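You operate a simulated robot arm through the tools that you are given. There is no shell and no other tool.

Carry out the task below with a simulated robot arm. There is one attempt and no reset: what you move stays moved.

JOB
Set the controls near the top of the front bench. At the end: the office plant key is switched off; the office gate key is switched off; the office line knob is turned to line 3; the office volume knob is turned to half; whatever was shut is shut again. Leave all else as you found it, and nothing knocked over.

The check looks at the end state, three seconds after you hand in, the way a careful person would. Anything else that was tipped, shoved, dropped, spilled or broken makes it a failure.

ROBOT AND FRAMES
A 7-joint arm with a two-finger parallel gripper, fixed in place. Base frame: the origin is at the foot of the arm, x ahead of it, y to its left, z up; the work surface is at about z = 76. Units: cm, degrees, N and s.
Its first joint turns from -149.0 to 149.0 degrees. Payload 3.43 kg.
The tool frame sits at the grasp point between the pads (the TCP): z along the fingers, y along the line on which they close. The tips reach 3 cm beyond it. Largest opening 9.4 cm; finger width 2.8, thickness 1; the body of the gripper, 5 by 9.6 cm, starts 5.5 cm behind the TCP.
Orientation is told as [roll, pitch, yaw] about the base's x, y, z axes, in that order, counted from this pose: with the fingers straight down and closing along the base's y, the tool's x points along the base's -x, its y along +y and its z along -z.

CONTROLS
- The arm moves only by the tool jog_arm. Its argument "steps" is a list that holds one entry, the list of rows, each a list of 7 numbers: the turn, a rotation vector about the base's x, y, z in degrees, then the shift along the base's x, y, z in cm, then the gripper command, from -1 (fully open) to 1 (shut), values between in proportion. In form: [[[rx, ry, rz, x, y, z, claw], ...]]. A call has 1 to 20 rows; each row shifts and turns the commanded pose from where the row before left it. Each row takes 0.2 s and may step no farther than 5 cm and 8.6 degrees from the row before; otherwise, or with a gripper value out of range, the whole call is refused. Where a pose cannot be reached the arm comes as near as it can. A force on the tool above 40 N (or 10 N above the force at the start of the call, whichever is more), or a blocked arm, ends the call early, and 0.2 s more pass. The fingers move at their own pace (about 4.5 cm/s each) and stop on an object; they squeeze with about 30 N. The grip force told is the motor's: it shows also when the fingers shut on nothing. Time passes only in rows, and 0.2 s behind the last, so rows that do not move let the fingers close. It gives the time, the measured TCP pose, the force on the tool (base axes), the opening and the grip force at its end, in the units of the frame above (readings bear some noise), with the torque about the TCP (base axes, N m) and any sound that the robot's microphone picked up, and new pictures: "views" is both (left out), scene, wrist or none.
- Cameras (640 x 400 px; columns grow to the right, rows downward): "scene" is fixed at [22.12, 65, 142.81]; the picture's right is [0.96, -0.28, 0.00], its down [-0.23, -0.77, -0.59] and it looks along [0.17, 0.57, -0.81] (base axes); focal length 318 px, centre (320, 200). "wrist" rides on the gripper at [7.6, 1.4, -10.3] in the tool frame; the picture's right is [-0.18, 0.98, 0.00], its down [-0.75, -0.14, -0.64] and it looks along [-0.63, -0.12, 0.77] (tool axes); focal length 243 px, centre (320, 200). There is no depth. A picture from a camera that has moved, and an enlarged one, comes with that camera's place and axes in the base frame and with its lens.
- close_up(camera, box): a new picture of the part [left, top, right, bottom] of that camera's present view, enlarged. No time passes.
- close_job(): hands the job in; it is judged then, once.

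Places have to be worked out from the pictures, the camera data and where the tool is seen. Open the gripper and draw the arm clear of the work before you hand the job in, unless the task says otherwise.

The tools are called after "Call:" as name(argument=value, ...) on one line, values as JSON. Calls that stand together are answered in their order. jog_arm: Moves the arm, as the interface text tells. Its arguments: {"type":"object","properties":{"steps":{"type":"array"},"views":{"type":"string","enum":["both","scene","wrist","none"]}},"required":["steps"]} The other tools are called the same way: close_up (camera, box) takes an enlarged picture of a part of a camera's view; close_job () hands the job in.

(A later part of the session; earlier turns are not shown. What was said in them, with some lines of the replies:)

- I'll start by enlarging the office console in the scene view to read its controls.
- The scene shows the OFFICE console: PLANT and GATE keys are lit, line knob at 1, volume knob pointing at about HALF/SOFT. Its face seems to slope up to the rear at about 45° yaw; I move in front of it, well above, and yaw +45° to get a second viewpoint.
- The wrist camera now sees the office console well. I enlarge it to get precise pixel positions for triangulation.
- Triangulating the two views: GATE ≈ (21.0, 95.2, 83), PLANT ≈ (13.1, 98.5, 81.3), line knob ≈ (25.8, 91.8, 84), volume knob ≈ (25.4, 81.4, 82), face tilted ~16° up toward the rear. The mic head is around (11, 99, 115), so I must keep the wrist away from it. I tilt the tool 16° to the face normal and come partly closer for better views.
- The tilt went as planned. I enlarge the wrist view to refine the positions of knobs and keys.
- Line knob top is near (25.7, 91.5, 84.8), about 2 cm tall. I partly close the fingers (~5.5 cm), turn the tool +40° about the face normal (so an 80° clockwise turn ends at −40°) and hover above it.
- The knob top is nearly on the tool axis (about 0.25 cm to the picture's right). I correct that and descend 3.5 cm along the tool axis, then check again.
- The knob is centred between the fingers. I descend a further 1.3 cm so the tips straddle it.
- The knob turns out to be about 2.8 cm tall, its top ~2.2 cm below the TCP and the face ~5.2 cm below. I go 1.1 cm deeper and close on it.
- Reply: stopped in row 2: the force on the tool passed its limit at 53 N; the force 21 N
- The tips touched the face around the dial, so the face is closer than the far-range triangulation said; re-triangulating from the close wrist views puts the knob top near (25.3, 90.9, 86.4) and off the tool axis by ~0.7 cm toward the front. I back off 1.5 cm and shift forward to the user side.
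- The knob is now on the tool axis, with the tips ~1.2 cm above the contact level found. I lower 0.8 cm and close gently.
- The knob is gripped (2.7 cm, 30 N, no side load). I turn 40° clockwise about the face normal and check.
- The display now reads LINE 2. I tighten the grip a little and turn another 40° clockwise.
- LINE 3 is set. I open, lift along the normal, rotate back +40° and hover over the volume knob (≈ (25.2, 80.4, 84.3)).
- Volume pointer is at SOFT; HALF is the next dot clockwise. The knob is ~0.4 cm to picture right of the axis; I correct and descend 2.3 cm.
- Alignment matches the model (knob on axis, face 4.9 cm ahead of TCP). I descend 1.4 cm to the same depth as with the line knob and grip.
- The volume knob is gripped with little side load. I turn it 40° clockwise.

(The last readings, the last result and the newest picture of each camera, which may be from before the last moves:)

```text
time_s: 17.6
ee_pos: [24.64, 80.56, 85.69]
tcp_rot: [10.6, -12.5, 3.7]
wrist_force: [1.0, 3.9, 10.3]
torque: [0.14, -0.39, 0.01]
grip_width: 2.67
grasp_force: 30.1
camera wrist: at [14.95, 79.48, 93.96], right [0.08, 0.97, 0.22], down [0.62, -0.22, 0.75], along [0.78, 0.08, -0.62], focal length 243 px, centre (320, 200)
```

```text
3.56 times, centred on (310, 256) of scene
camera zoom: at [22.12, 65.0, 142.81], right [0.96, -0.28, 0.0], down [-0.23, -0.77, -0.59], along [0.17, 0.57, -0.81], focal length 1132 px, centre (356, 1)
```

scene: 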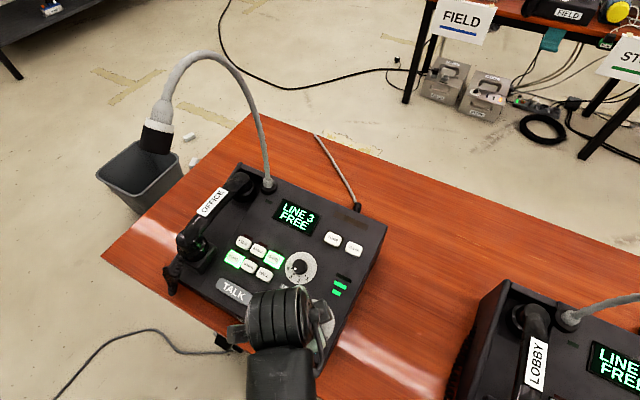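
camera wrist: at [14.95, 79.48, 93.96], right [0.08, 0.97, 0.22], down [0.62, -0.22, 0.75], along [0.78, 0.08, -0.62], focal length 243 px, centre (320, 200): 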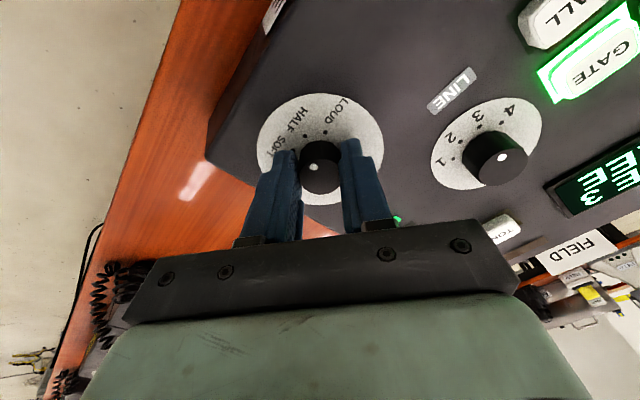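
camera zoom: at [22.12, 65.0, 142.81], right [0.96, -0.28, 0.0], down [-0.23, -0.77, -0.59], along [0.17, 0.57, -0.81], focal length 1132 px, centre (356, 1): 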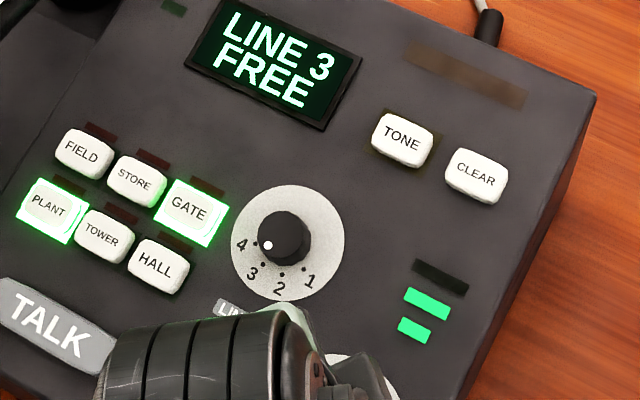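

HALF is set (two LEDs). I check the line knob pointer from this viewpoint before leaving.

Call:
close_up(camera="wrist", box=[420, 80, 580, 180])

```text
4.00 times, centred on (500, 130) of wrist
camera zoom: at [14.95, 79.48, 93.96], right [0.08, 0.97, 0.22], down [0.62, -0.22, 0.75], along [0.78, 0.08, -0.62], focal length 970 px, centre (-400, 480)
```

zoom: 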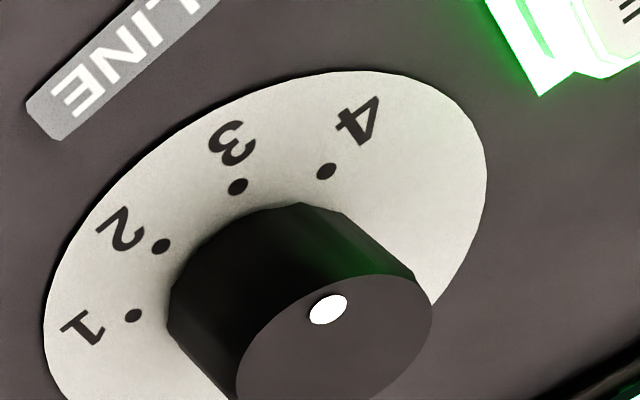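

Now I release the volume knob and lift off, turning back +40°, then look at both pointers.

Call:
jog_arm(steps=[[[0, 0, 0, 0, 0, 0, -0.17], [0, 0, 0, 0, 0, 0, -0.17], [0, 0, 0, 0, 0, 0, -0.17], [0, 0, 0, -0.5, -0.5, 2.5, -0.17], [0, 0, 0, -0.5, -0.5, 2.5, -0.17], [-1.56, -1.56, 7.69, -0.5, -1.0, 2.5, -0.17], [-1.56, -1.56, 7.69, -0.5, -1.0, 2.5, -0.17], [-1.56, -1.56, 7.69, -0.5, -1.0, 2.5, -0.17], [-1.56, -1.56, 7.69, -0.5, -1.0, 2.5, -0.17], [-1.56, -1.56, 7.69, -0.5, -1.0, 2.5, -0.17], [0, 0, 0, 0, 0, 0, -0.17]]], views="both")

Call:
close_up(camera="scene", box=[270, 240, 350, 290])

Call:
close_up(camera="wrist", box=[280, 60, 440, 160])

Call:
close_up(camera="wrist", box=[400, 40, 640, 190])

```text
time_s: 20.0
ee_pos: [21.01, 74.47, 103.2]
tcp_rot: [0.0, -16.3, 45.1]
wrist_force: [-0.4, -0.5, 0.3]
torque: [-0.01, -0.01, 0.0]
grip_width: 5.49
grasp_force: 0.1
camera wrist: at [12.89, 68.28, 110.73], right [-0.57, 0.82, 0.05], down [0.48, 0.29, 0.83], along [0.66, 0.5, -0.56], focal length 243 px, centre (320, 200)
```

scene: 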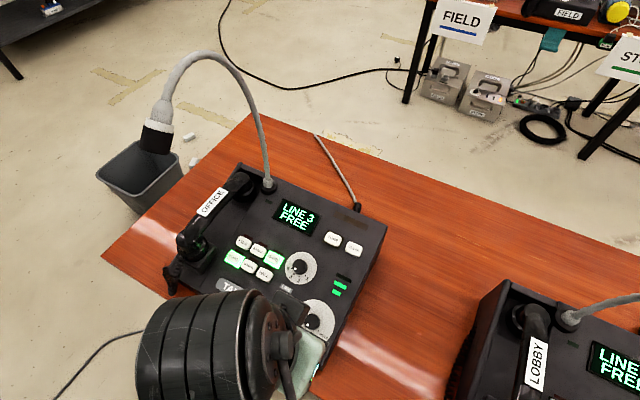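
wrist: 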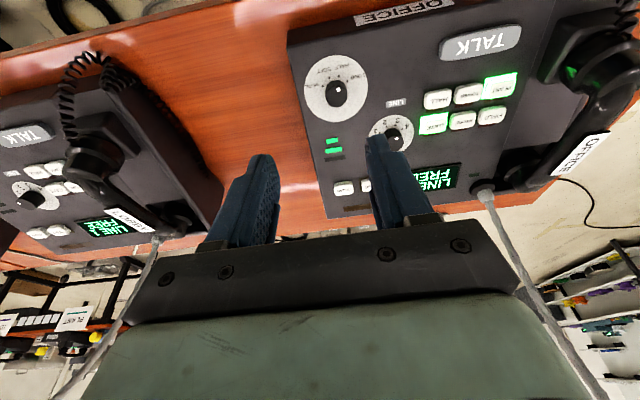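

```text
8.00 times, centred on (310, 265) of scene
camera zoom: at [22.12, 65.0, 142.81], right [0.96, -0.28, 0.0], down [-0.23, -0.77, -0.59], along [0.17, 0.57, -0.81], focal length 2547 px, centre (400, -320)
```

zoom: 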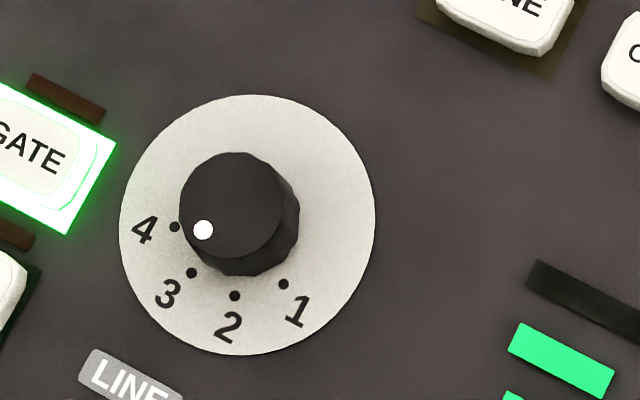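

```text
4.00 times, centred on (360, 110) of wrist
camera zoom: at [12.89, 68.28, 110.73], right [-0.57, 0.82, 0.05], down [0.48, 0.29, 0.83], along [0.66, 0.5, -0.56], focal length 970 px, centre (160, 560)
```

zoom: 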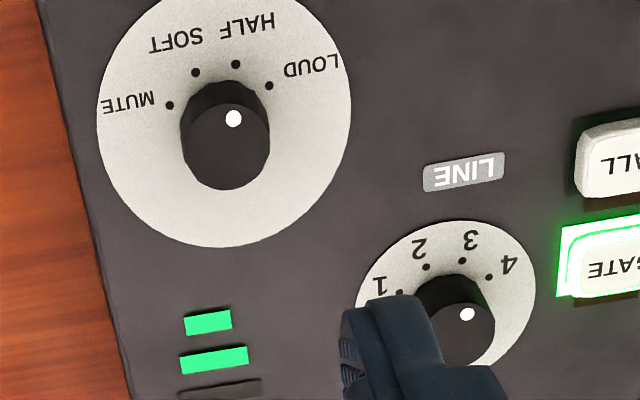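

```text
2.67 times, centred on (520, 115) of wrist
camera zoom: at [12.89, 68.28, 110.73], right [-0.57, 0.82, 0.05], down [0.48, 0.29, 0.83], along [0.66, 0.5, -0.56], focal length 647 px, centre (-213, 427)
```

zoom: 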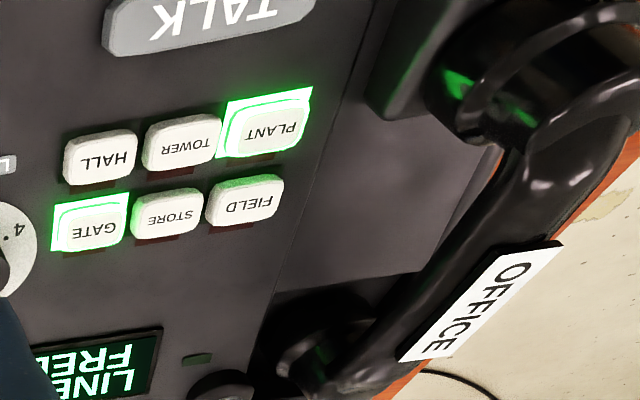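

Both pointers are exactly at 3 and HALF. For the keys I close the gripper, tilt 12° more (to keep the wrist well in front of and below the mic head), and hover ~3 cm over the GATE key (top ≈ (21.0, 94.1, 85.0)).

Call:
jog_arm(steps=[[[4.24, -4.24, 0, 0, 0, 0, 1], [4.24, -4.24, 0, 0, 0, 0, 1], [0, 0, 0, -0.2, 3.7, -2.0, 1], [0, 0, 0, -0.2, 3.7, -2.4, 1], [0, 0, 0, -0.2, 3.7, -2.4, 1], [0, 0, 0, -0.2, 3.7, -2.4, 1], [0, 0, 0, -0.26, 3.7, -2.4, 1], [0, 0, 0, 0, 0, 0, 1]]], views="both")

Call:
close_up(camera="wrist", box=[240, 60, 440, 185])

```text
time_s: 21.8
ee_pos: [20.06, 92.97, 91.4]
tcp_rot: [0.1, -28.4, 45.0]
wrist_force: [0.3, -1.3, 0.0]
torque: [-0.02, 0.0, 0.01]
grip_width: 0.0
grasp_force: 30.4
camera wrist: at [10.87, 85.89, 96.65], right [-0.58, 0.81, 0.09], down [0.35, 0.15, 0.92], along [0.73, 0.57, -0.38], focal length 243 px, centre (320, 200)
```

scene: 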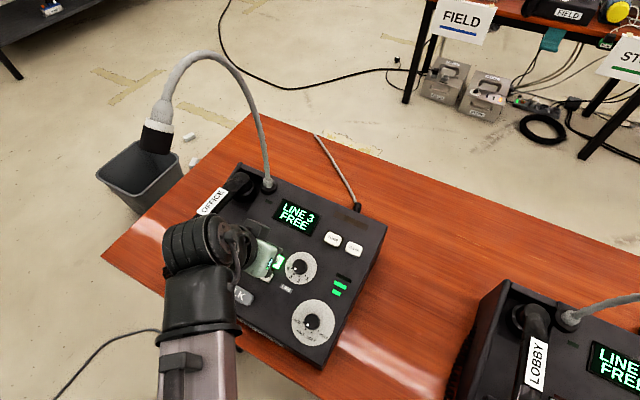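
wrist: 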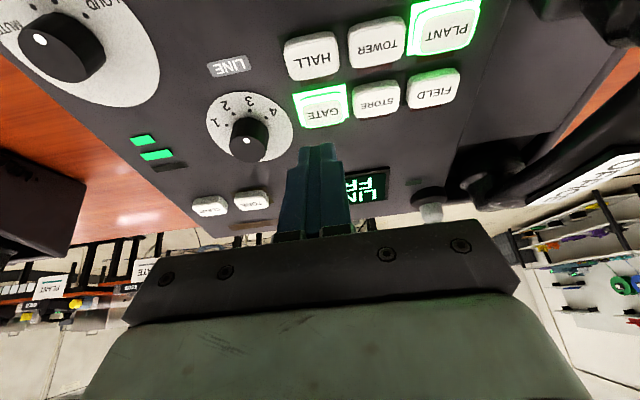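

```text
3.20 times, centred on (340, 122) of wrist
camera zoom: at [10.87, 85.89, 96.65], right [-0.58, 0.81, 0.09], down [0.35, 0.15, 0.92], along [0.73, 0.57, -0.38], focal length 776 px, centre (256, 448)
```

zoom: 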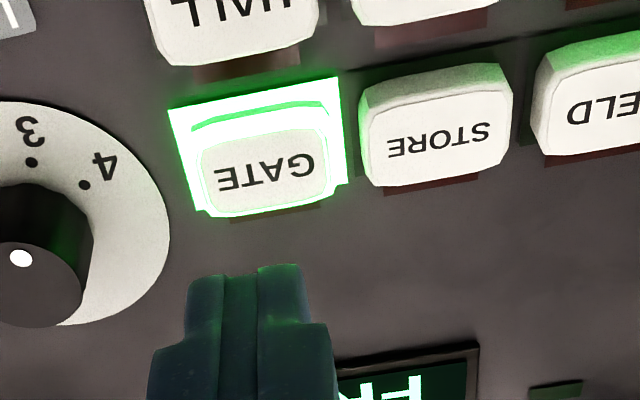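

GATE's centre lies ~0.35 cm to the tool's left side and ~3.1 cm ahead along the face normal. I shift and approach to ~0.5 cm above it.

Call:
jog_arm(steps=[[[0, 0, 0, -0.23, 0.23, 0, 1], [0, 0, 0, 0.25, 0.25, -1.25, 1], [0, 0, 0, 0.25, 0.25, -1.25, 1], [0, 0, 0, 0, 0, 0, 1]]], views="wrist")

Call:
close_up(camera="wrist", box=[240, 80, 440, 205])

```text
time_s: 22.8
ee_pos: [20.18, 93.67, 88.84]
tcp_rot: [0.0, -28.3, 45.0]
wrist_force: [0.7, 0.4, -0.1]
torque: [-0.04, 0.01, 0.02]
grip_width: 0.0
grasp_force: 30.0
camera wrist: at [11.13, 86.65, 94.17], right [-0.58, 0.81, 0.09], down [0.35, 0.15, 0.92], along [0.73, 0.57, -0.38], focal length 243 px, centre (320, 200)
```

wrist: 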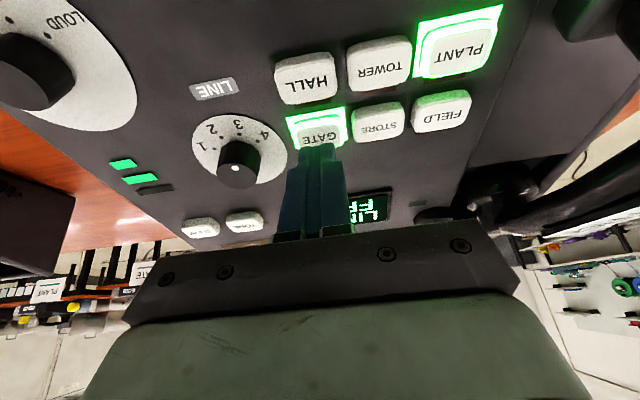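

```text
3.20 times, centred on (340, 142) of wrist
camera zoom: at [11.13, 86.65, 94.17], right [-0.58, 0.81, 0.09], down [0.35, 0.15, 0.92], along [0.73, 0.57, -0.38], focal length 776 px, centre (256, 384)
```

zoom: 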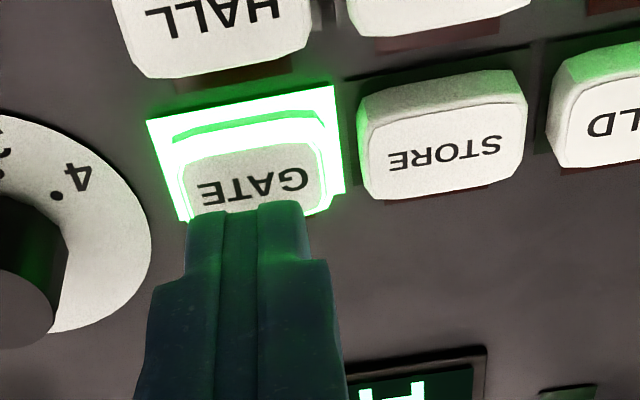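

The tip is right over the rear part of the GATE key and will land at its centre. I advance in 0.2 cm steps while watching the force.

Call:
jog_arm(steps=[[[0, 0, 0, 0.04, 0.04, -0.19, 1], [0, 0, 0, 0.04, 0.04, -0.19, 1], [0, 0, 0, 0.04, 0.04, -0.19, 1], [0, 0, 0, 0, 0, 0, 1]]], views="wrist")

Call:
close_up(camera="wrist", box=[240, 80, 440, 205])

```text
time_s: 23.8
ee_pos: [20.43, 93.81, 88.28]
tcp_rot: [0.0, -28.4, 45.0]
wrist_force: [0.5, 0.5, 0.1]
torque: [0.0, 0.02, 0.01]
grip_width: 0.0
grasp_force: 30.1
camera wrist: at [11.27, 86.75, 93.69], right [-0.58, 0.81, 0.09], down [0.35, 0.15, 0.92], along [0.73, 0.57, -0.38], focal length 243 px, centre (320, 200)
```

wrist: 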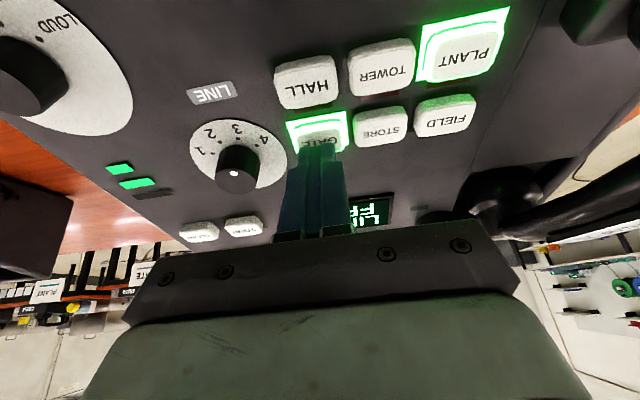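

```text
3.20 times, centred on (340, 142) of wrist
camera zoom: at [11.27, 86.75, 93.69], right [-0.58, 0.81, 0.09], down [0.35, 0.15, 0.92], along [0.73, 0.57, -0.38], focal length 776 px, centre (256, 384)
```

zoom: 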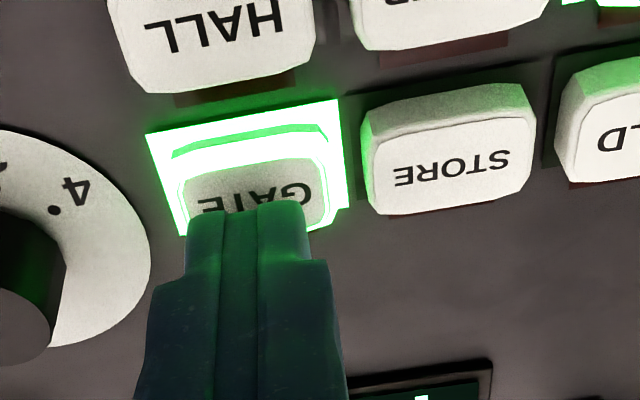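

No contact yet; the tip is centred on the key. I continue in small steps.

Call:
jog_arm(steps=[[[0, 0, 0, 0.04, 0.04, -0.19, 1], [0, 0, 0, 0.04, 0.04, -0.19, 1], [0, 0, 0, 0, 0, 0, 1]]], views="wrist")

Call:
close_up(camera="wrist", box=[240, 80, 440, 205])

```text
time_s: 24.6
ee_pos: [20.52, 93.88, 87.94]
tcp_rot: [0.1, -28.3, 45.0]
wrist_force: [-0.7, -0.1, 0.3]
torque: [-0.02, 0.0, 0.01]
grip_width: 0.0
grasp_force: 30.1
camera wrist: at [11.34, 86.82, 93.31], right [-0.58, 0.81, 0.09], down [0.35, 0.15, 0.92], along [0.73, 0.57, -0.38], focal length 243 px, centre (320, 200)
```

wrist: 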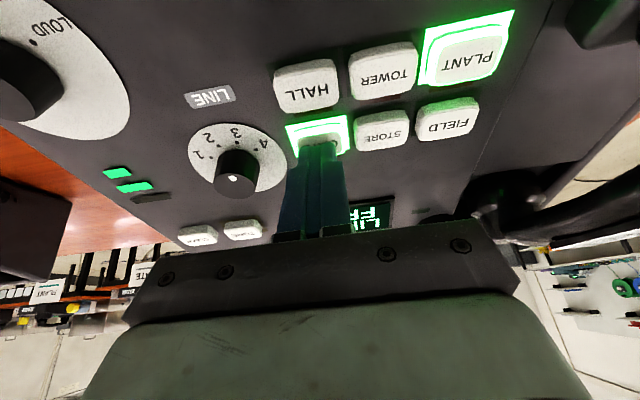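

```text
3.20 times, centred on (340, 142) of wrist
camera zoom: at [11.34, 86.82, 93.31], right [-0.58, 0.81, 0.09], down [0.35, 0.15, 0.92], along [0.73, 0.57, -0.38], focal length 776 px, centre (256, 384)
```

zoom: 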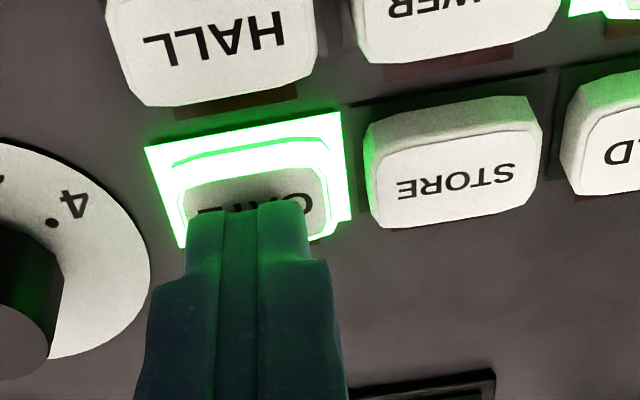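

Still no contact. I keep going in 0.15 cm steps.

Call:
jog_arm(steps=[[[0, 0, 0, 0.03, 0.03, -0.145, 1], [0, 0, 0, 0.03, 0.03, -0.145, 1], [0, 0, 0, 0, 0, 0, 1]]], views="wrist")

Call:
close_up(camera="wrist", box=[240, 80, 440, 205])

```text
time_s: 25.4
ee_pos: [20.6, 93.94, 87.73]
tcp_rot: [0.2, -28.2, 45.0]
wrist_force: [0.0, -0.7, 3.2]
torque: [0.03, 0.03, 0.0]
grip_width: 0.01
grasp_force: 29.9
heard: click
camera wrist: at [11.43, 86.85, 93.04], right [-0.58, 0.81, 0.09], down [0.35, 0.15, 0.92], along [0.73, 0.57, -0.38], focal length 243 px, centre (320, 200)
```

wrist: 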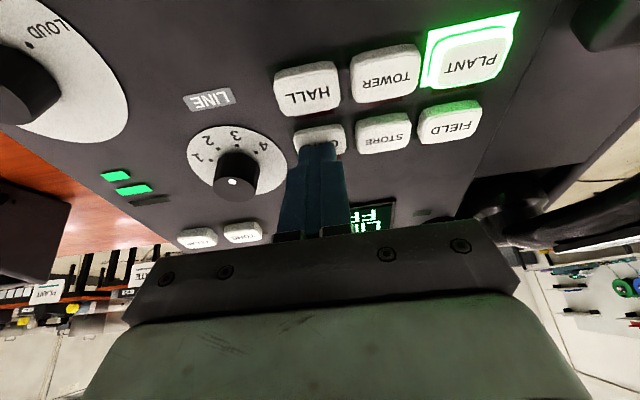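

```text
3.20 times, centred on (340, 142) of wrist
camera zoom: at [11.43, 86.85, 93.04], right [-0.58, 0.81, 0.09], down [0.35, 0.15, 0.92], along [0.73, 0.57, -0.38], focal length 776 px, centre (256, 384)
```

zoom: 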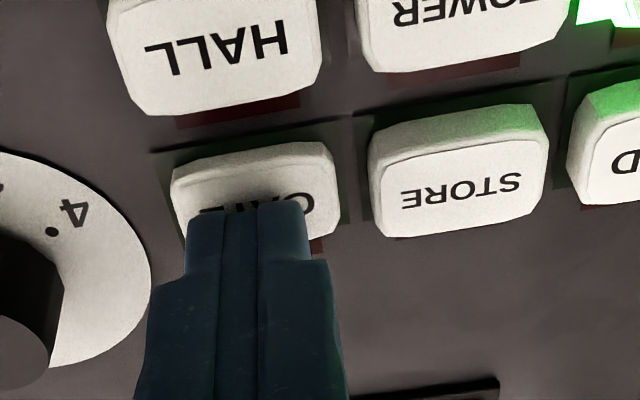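

Click heard and GATE's light is off. I retract along the normal and move over to hover above PLANT (two columns left, one row down).

Call:
jog_arm(steps=[[[0, 0, 0, -0.3, -0.3, 1.5, 1], [0, 0, 0, -0.3, -0.3, 1.5, 1], [0, 0, 0, -2.53, 0.95, -0.3, 1], [0, 0, 0, -2.53, 0.95, -0.3, 1], [0, 0, 0, -2.53, 0.97, -0.3, 1], [0, 0, 0, 0, 0, 0, 1]]], views="both")

Call:
close_up(camera="wrist", box=[240, 60, 440, 185])

Call:
close_up(camera="scene", box=[100, 80, 340, 230])

```text
time_s: 26.8
ee_pos: [12.44, 96.2, 89.84]
tcp_rot: [0.2, -28.4, 45.0]
wrist_force: [-0.4, 0.9, -0.2]
torque: [0.01, 0.0, -0.02]
grip_width: 0.01
grasp_force: 30.0
camera wrist: at [3.26, 89.12, 95.15], right [-0.58, 0.81, 0.09], down [0.35, 0.15, 0.92], along [0.73, 0.57, -0.38], focal length 243 px, centre (320, 200)
```

scene: 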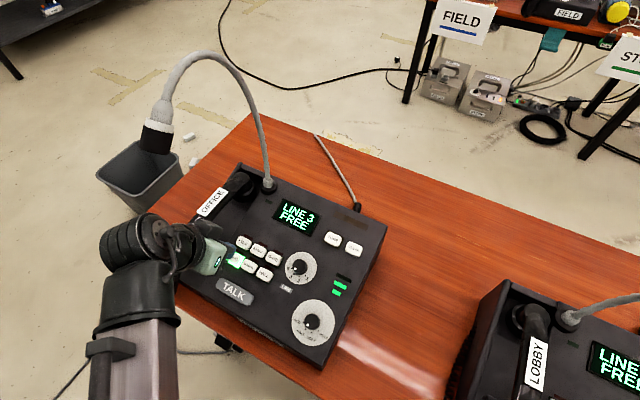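
wrist: 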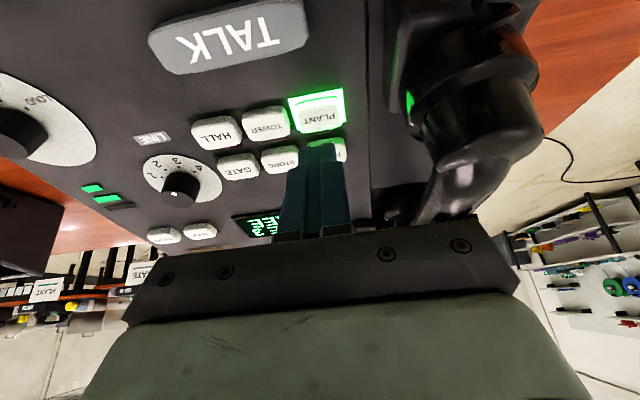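

```text
3.20 times, centred on (340, 122) of wrist
camera zoom: at [3.26, 89.12, 95.15], right [-0.58, 0.81, 0.09], down [0.35, 0.15, 0.92], along [0.73, 0.57, -0.38], focal length 776 px, centre (256, 448)
```

zoom: 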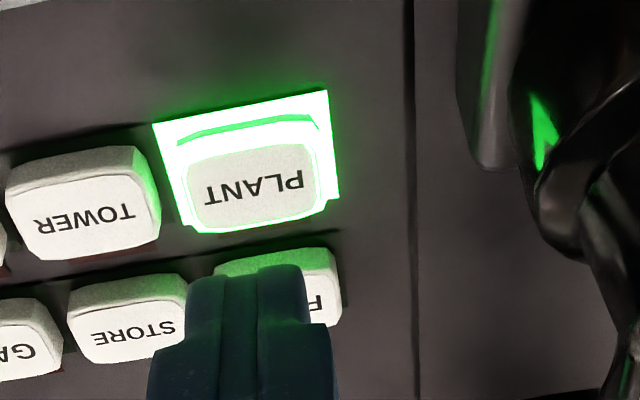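

```text
2.67 times, centred on (220, 155) of scene
camera zoom: at [22.12, 65.0, 142.81], right [0.96, -0.28, 0.0], down [-0.23, -0.77, -0.59], along [0.17, 0.57, -0.81], focal length 849 px, centre (587, 320)
```

zoom: 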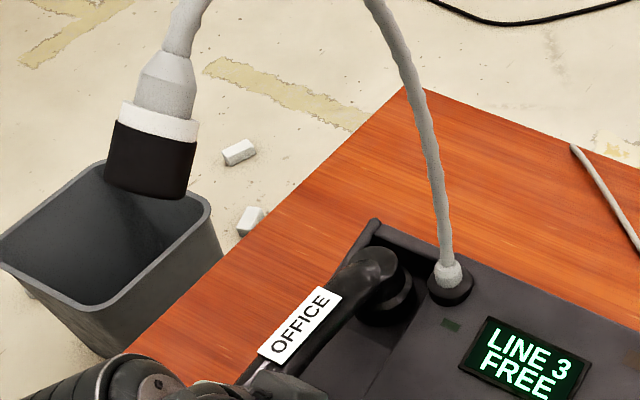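

The wrist is clear of the mic head and handset; PLANT is about 0.3 cm to the tool's left and ~3.1 cm ahead. I shift and approach to ~0.5 cm.

Call:
jog_arm(steps=[[[0, 0, 0, -0.21, 0.21, 0, 1], [0, 0, 0, 0.25, 0.25, -1.25, 1], [0, 0, 0, 0.25, 0.25, -1.25, 1], [0, 0, 0, 0, 0, 0, 1]]], views="wrist")

Call:
close_up(camera="wrist", box=[240, 80, 440, 205])

```text
time_s: 27.8
ee_pos: [12.81, 96.93, 87.41]
tcp_rot: [0.1, -28.2, 45.0]
wrist_force: [0.0, -0.2, 0.1]
torque: [-0.02, 0.01, 0.02]
grip_width: 0.01
grasp_force: 29.8
camera wrist: at [3.56, 89.83, 92.67], right [-0.58, 0.81, 0.09], down [0.35, 0.15, 0.92], along [0.73, 0.57, -0.38], focal length 243 px, centre (320, 200)
```

wrist: 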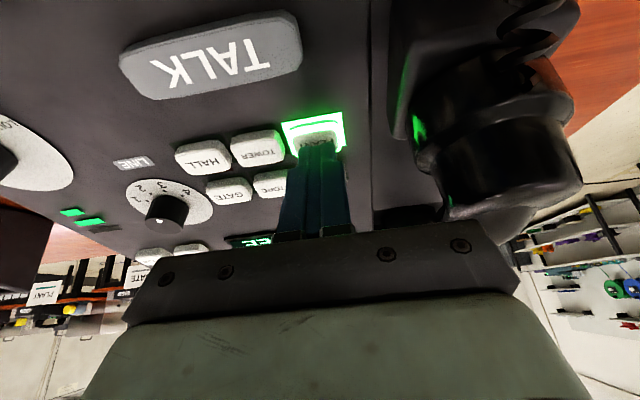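

```text
3.20 times, centred on (340, 142) of wrist
camera zoom: at [3.56, 89.83, 92.67], right [-0.58, 0.81, 0.09], down [0.35, 0.15, 0.92], along [0.73, 0.57, -0.38], focal length 776 px, centre (256, 384)
```

zoom: 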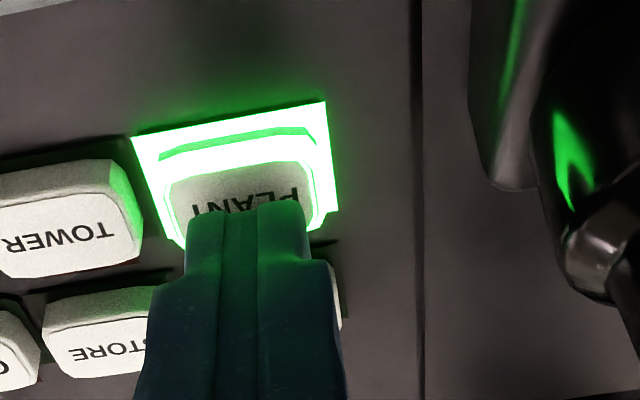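

The tip is centred over PLANT. I step in carefully.

Call:
jog_arm(steps=[[[0, 0, 0, 0.03, 0.03, -0.145, 1], [0, 0, 0, 0.03, 0.03, -0.145, 1], [0, 0, 0, 0, 0, 0, 1]]], views="wrist")

Call:
close_up(camera="wrist", box=[240, 80, 440, 205])

```text
time_s: 28.6
ee_pos: [12.88, 96.93, 87.06]
tcp_rot: [0.1, -28.3, 45.0]
wrist_force: [0.0, -0.5, 0.6]
torque: [0.01, 0.01, 0.02]
grip_width: 0.01
grasp_force: 30.0
camera wrist: at [3.59, 89.88, 92.37], right [-0.58, 0.81, 0.09], down [0.35, 0.15, 0.92], along [0.73, 0.57, -0.38], focal length 243 px, centre (320, 200)
```

wrist: 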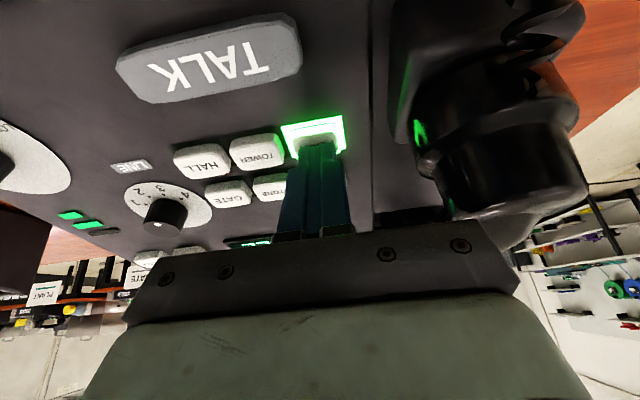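

```text
3.20 times, centred on (340, 142) of wrist
camera zoom: at [3.59, 89.88, 92.37], right [-0.58, 0.81, 0.09], down [0.35, 0.15, 0.92], along [0.73, 0.57, -0.38], focal length 776 px, centre (256, 384)
```

zoom: 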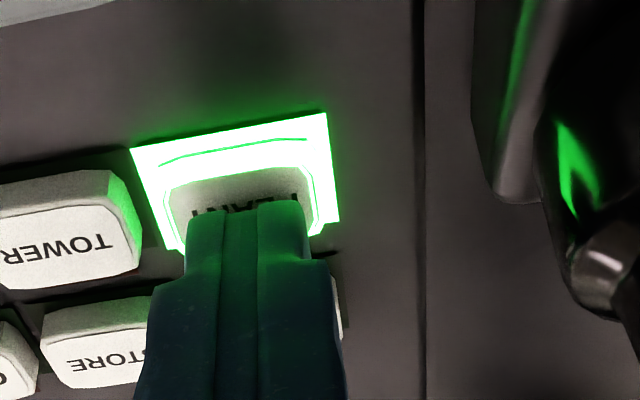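

Call:
jog_arm(steps=[[[0, 0, 0, 0.03, 0.03, -0.145, 1], [0, 0, 0, 0, 0, 0, 1]]], views="wrist")

```text
time_s: 29.2
ee_pos: [12.81, 97.06, 86.95]
tcp_rot: [0.2, -28.3, 45.0]
wrist_force: [0.1, -1.3, 2.0]
torque: [-0.03, 0.04, 0.0]
grip_width: 0.01
grasp_force: 30.1
heard: click
camera wrist: at [3.61, 89.93, 92.24], right [-0.58, 0.81, 0.09], down [0.35, 0.15, 0.92], along [0.73, 0.57, -0.38], focal length 243 px, centre (320, 200)
```

wrist: 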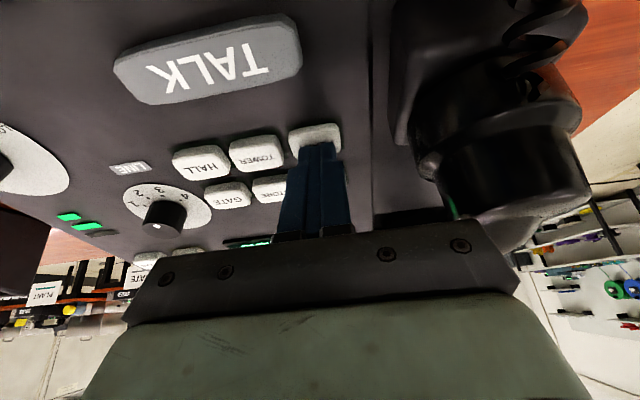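

PLANT clicked and its light is off. I retract along the normal, pull back toward the front and up, clear of everything, and open the gripper.

Call:
jog_arm(steps=[[[0, 0, 0, -0.3, -0.3, 1.5, 1], [0, 0, 0, -0.4, -0.4, 2.0, 1], [0, 0, 0, 0.5, -3.5, 2.4, 1], [0, 0, 0, 1.5, -3.7, 2.4, 1], [0, 0, 0, 1.5, -3.7, 2.4, 1], [0, 0, 0, 1.5, -3.7, 2.4, 1], [0, 0, 0, 1.5, -3.7, 2.4, 1], [0, 0, 0, 3.5, -2, 2.4, -1], [0, 0, 0, 3.5, -1, 2.4, -1], [0, 0, 0, 3.5, 0, 2.4, -1], [0, 0, 0, 3.5, 0, 2.4, -1], [0, 0, 0, 0, 0, 0, -1]]], views="both")

Call:
close_up(camera="scene", box=[160, 160, 400, 310])

Call:
close_up(camera="scene", box=[220, 270, 380, 370])

```text
time_s: 31.8
ee_pos: [32.54, 75.16, 111.95]
tcp_rot: [0.1, -28.4, 45.0]
wrist_force: [0.4, -0.7, 0.5]
torque: [-0.02, 0.01, 0.01]
grip_width: 9.4
grasp_force: 0.1
camera wrist: at [23.42, 67.92, 117.3], right [-0.58, 0.81, 0.09], down [0.35, 0.15, 0.92], along [0.73, 0.57, -0.38], focal length 243 px, centre (320, 200)
```

scene: 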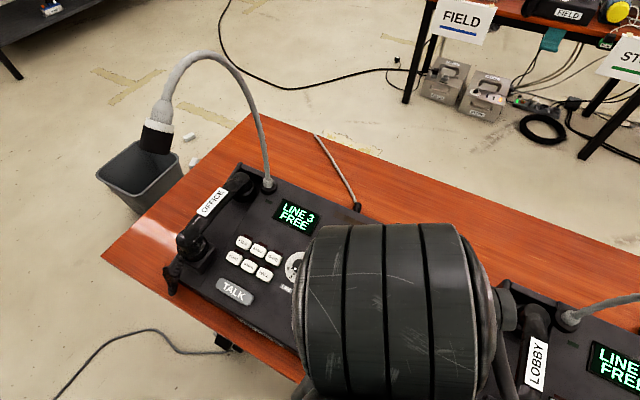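
wrist: 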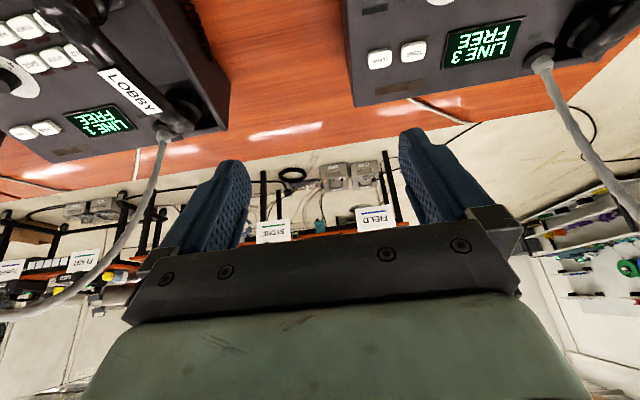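

```text
2.67 times, centred on (280, 235) of scene
camera zoom: at [22.12, 65.0, 142.81], right [0.96, -0.28, 0.0], down [-0.23, -0.77, -0.59], along [0.17, 0.57, -0.81], focal length 849 px, centre (427, 107)
```

zoom: 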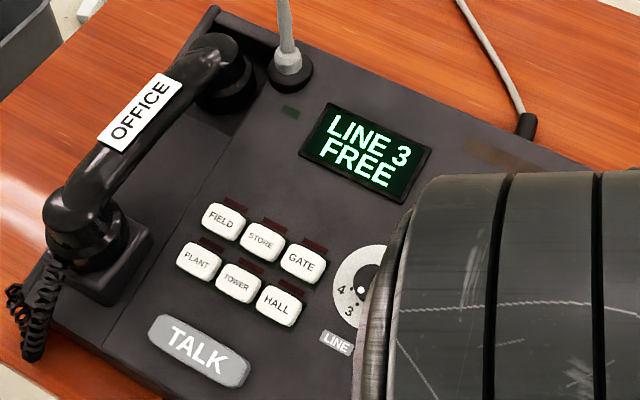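

```text
4.00 times, centred on (300, 320) of scene
camera zoom: at [22.12, 65.0, 142.81], right [0.96, -0.28, 0.0], down [-0.23, -0.77, -0.59], along [0.17, 0.57, -0.81], focal length 1274 px, centre (400, -280)
```

zoom: 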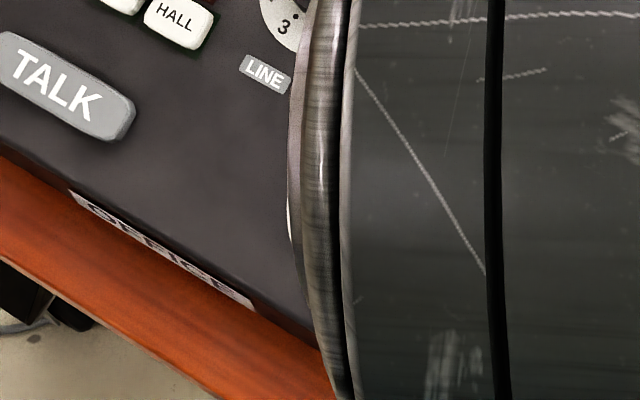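

All keys are unlit and LINE 3 shows. I return near the starting pose (known clear) to verify the volume knob before handing in.

Call:
jog_arm(steps=[[[-4.97, 4.97, 0, 0, 0, 1, -1], [-4.97, 4.97, 0, 0, 0, 1, -1], [-4.97, 4.97, 0, 0, 0, 1, -1], [-4.97, 4.97, 0, 0, 0, 1, -1], [0, 0, -7.5, 1.8, 2.2, 0.1, -1], [0, 0, -7.5, 1.8, 2.2, 0.1, -1], [0, 0, -7.5, 1.8, 2.2, 0.1, -1], [0, 0, -7.5, 1.8, 2.2, 0.1, -1], [0, 0, -7.5, 1.8, 2.2, 0.1, -1], [0, 0, -7.5, 1.8, 2.2, 0.1, -1], [0, 0, 0, 0, 0, 0, -1]]], views="both")

Call:
close_up(camera="scene", box=[220, 220, 400, 370])

```text
time_s: 34.2
ee_pos: [43.41, 88.27, 116.66]
tcp_rot: [0.1, -0.2, 0.0]
wrist_force: [-0.1, 0.5, 0.6]
torque: [-0.03, -0.03, 0.01]
grip_width: 9.41
grasp_force: 0.0
camera wrist: at [35.74, 89.74, 126.72], right [0.19, 0.98, 0.0], down [0.75, -0.14, 0.64], along [0.63, -0.12, -0.77], focal length 243 px, centre (320, 200)
```

scene: 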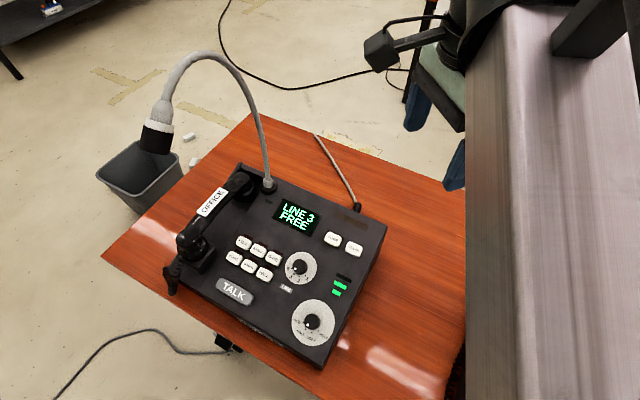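
wrist: 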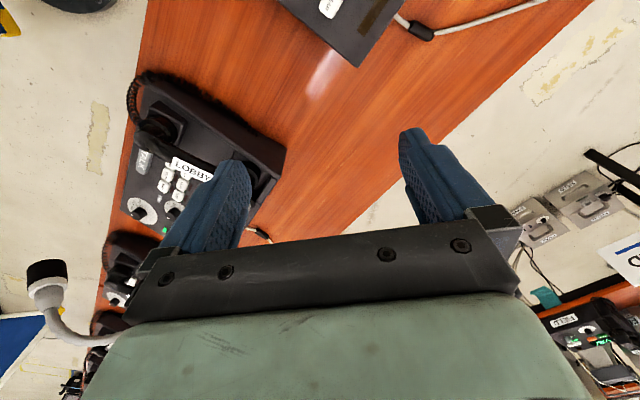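

```text
2.67 times, centred on (310, 295) of scene
camera zoom: at [22.12, 65.0, 142.81], right [0.96, -0.28, 0.0], down [-0.23, -0.77, -0.59], along [0.17, 0.57, -0.81], focal length 849 px, centre (347, -53)
```

zoom: 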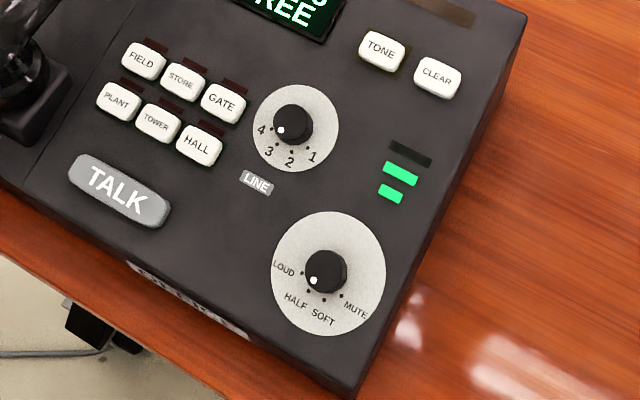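

PLANT and GATE are unlit, the line knob is at 3 and the volume knob at HALF with two LEDs lit. The console hasn't moved, the arm is clear and the gripper is open, so I'm handing in.

Call:
close_job()

```text
The job is handed in.
```

I set all four office controls and handed in the job. I haven't been shown the result of the check.

- **Plant key:** off. It clicked when pressed and its light went out.
- **Gate key:** off. It clicked when pressed and its light went out.
- **Line knob:** turned from 1 to 3. The display reads LINE 3.
- **Volume knob:** turned from SOFT to HALF. Two of the three level lights are lit.

While I was lining up on the line knob, the fingertips pressed on the console face once, peaking at 53 N. The console didn't move, and I saw no other control change and nothing knocked over in the pictures. I found nothing shut that needed opening. The gripper is open and the arm is back near its starting pose.
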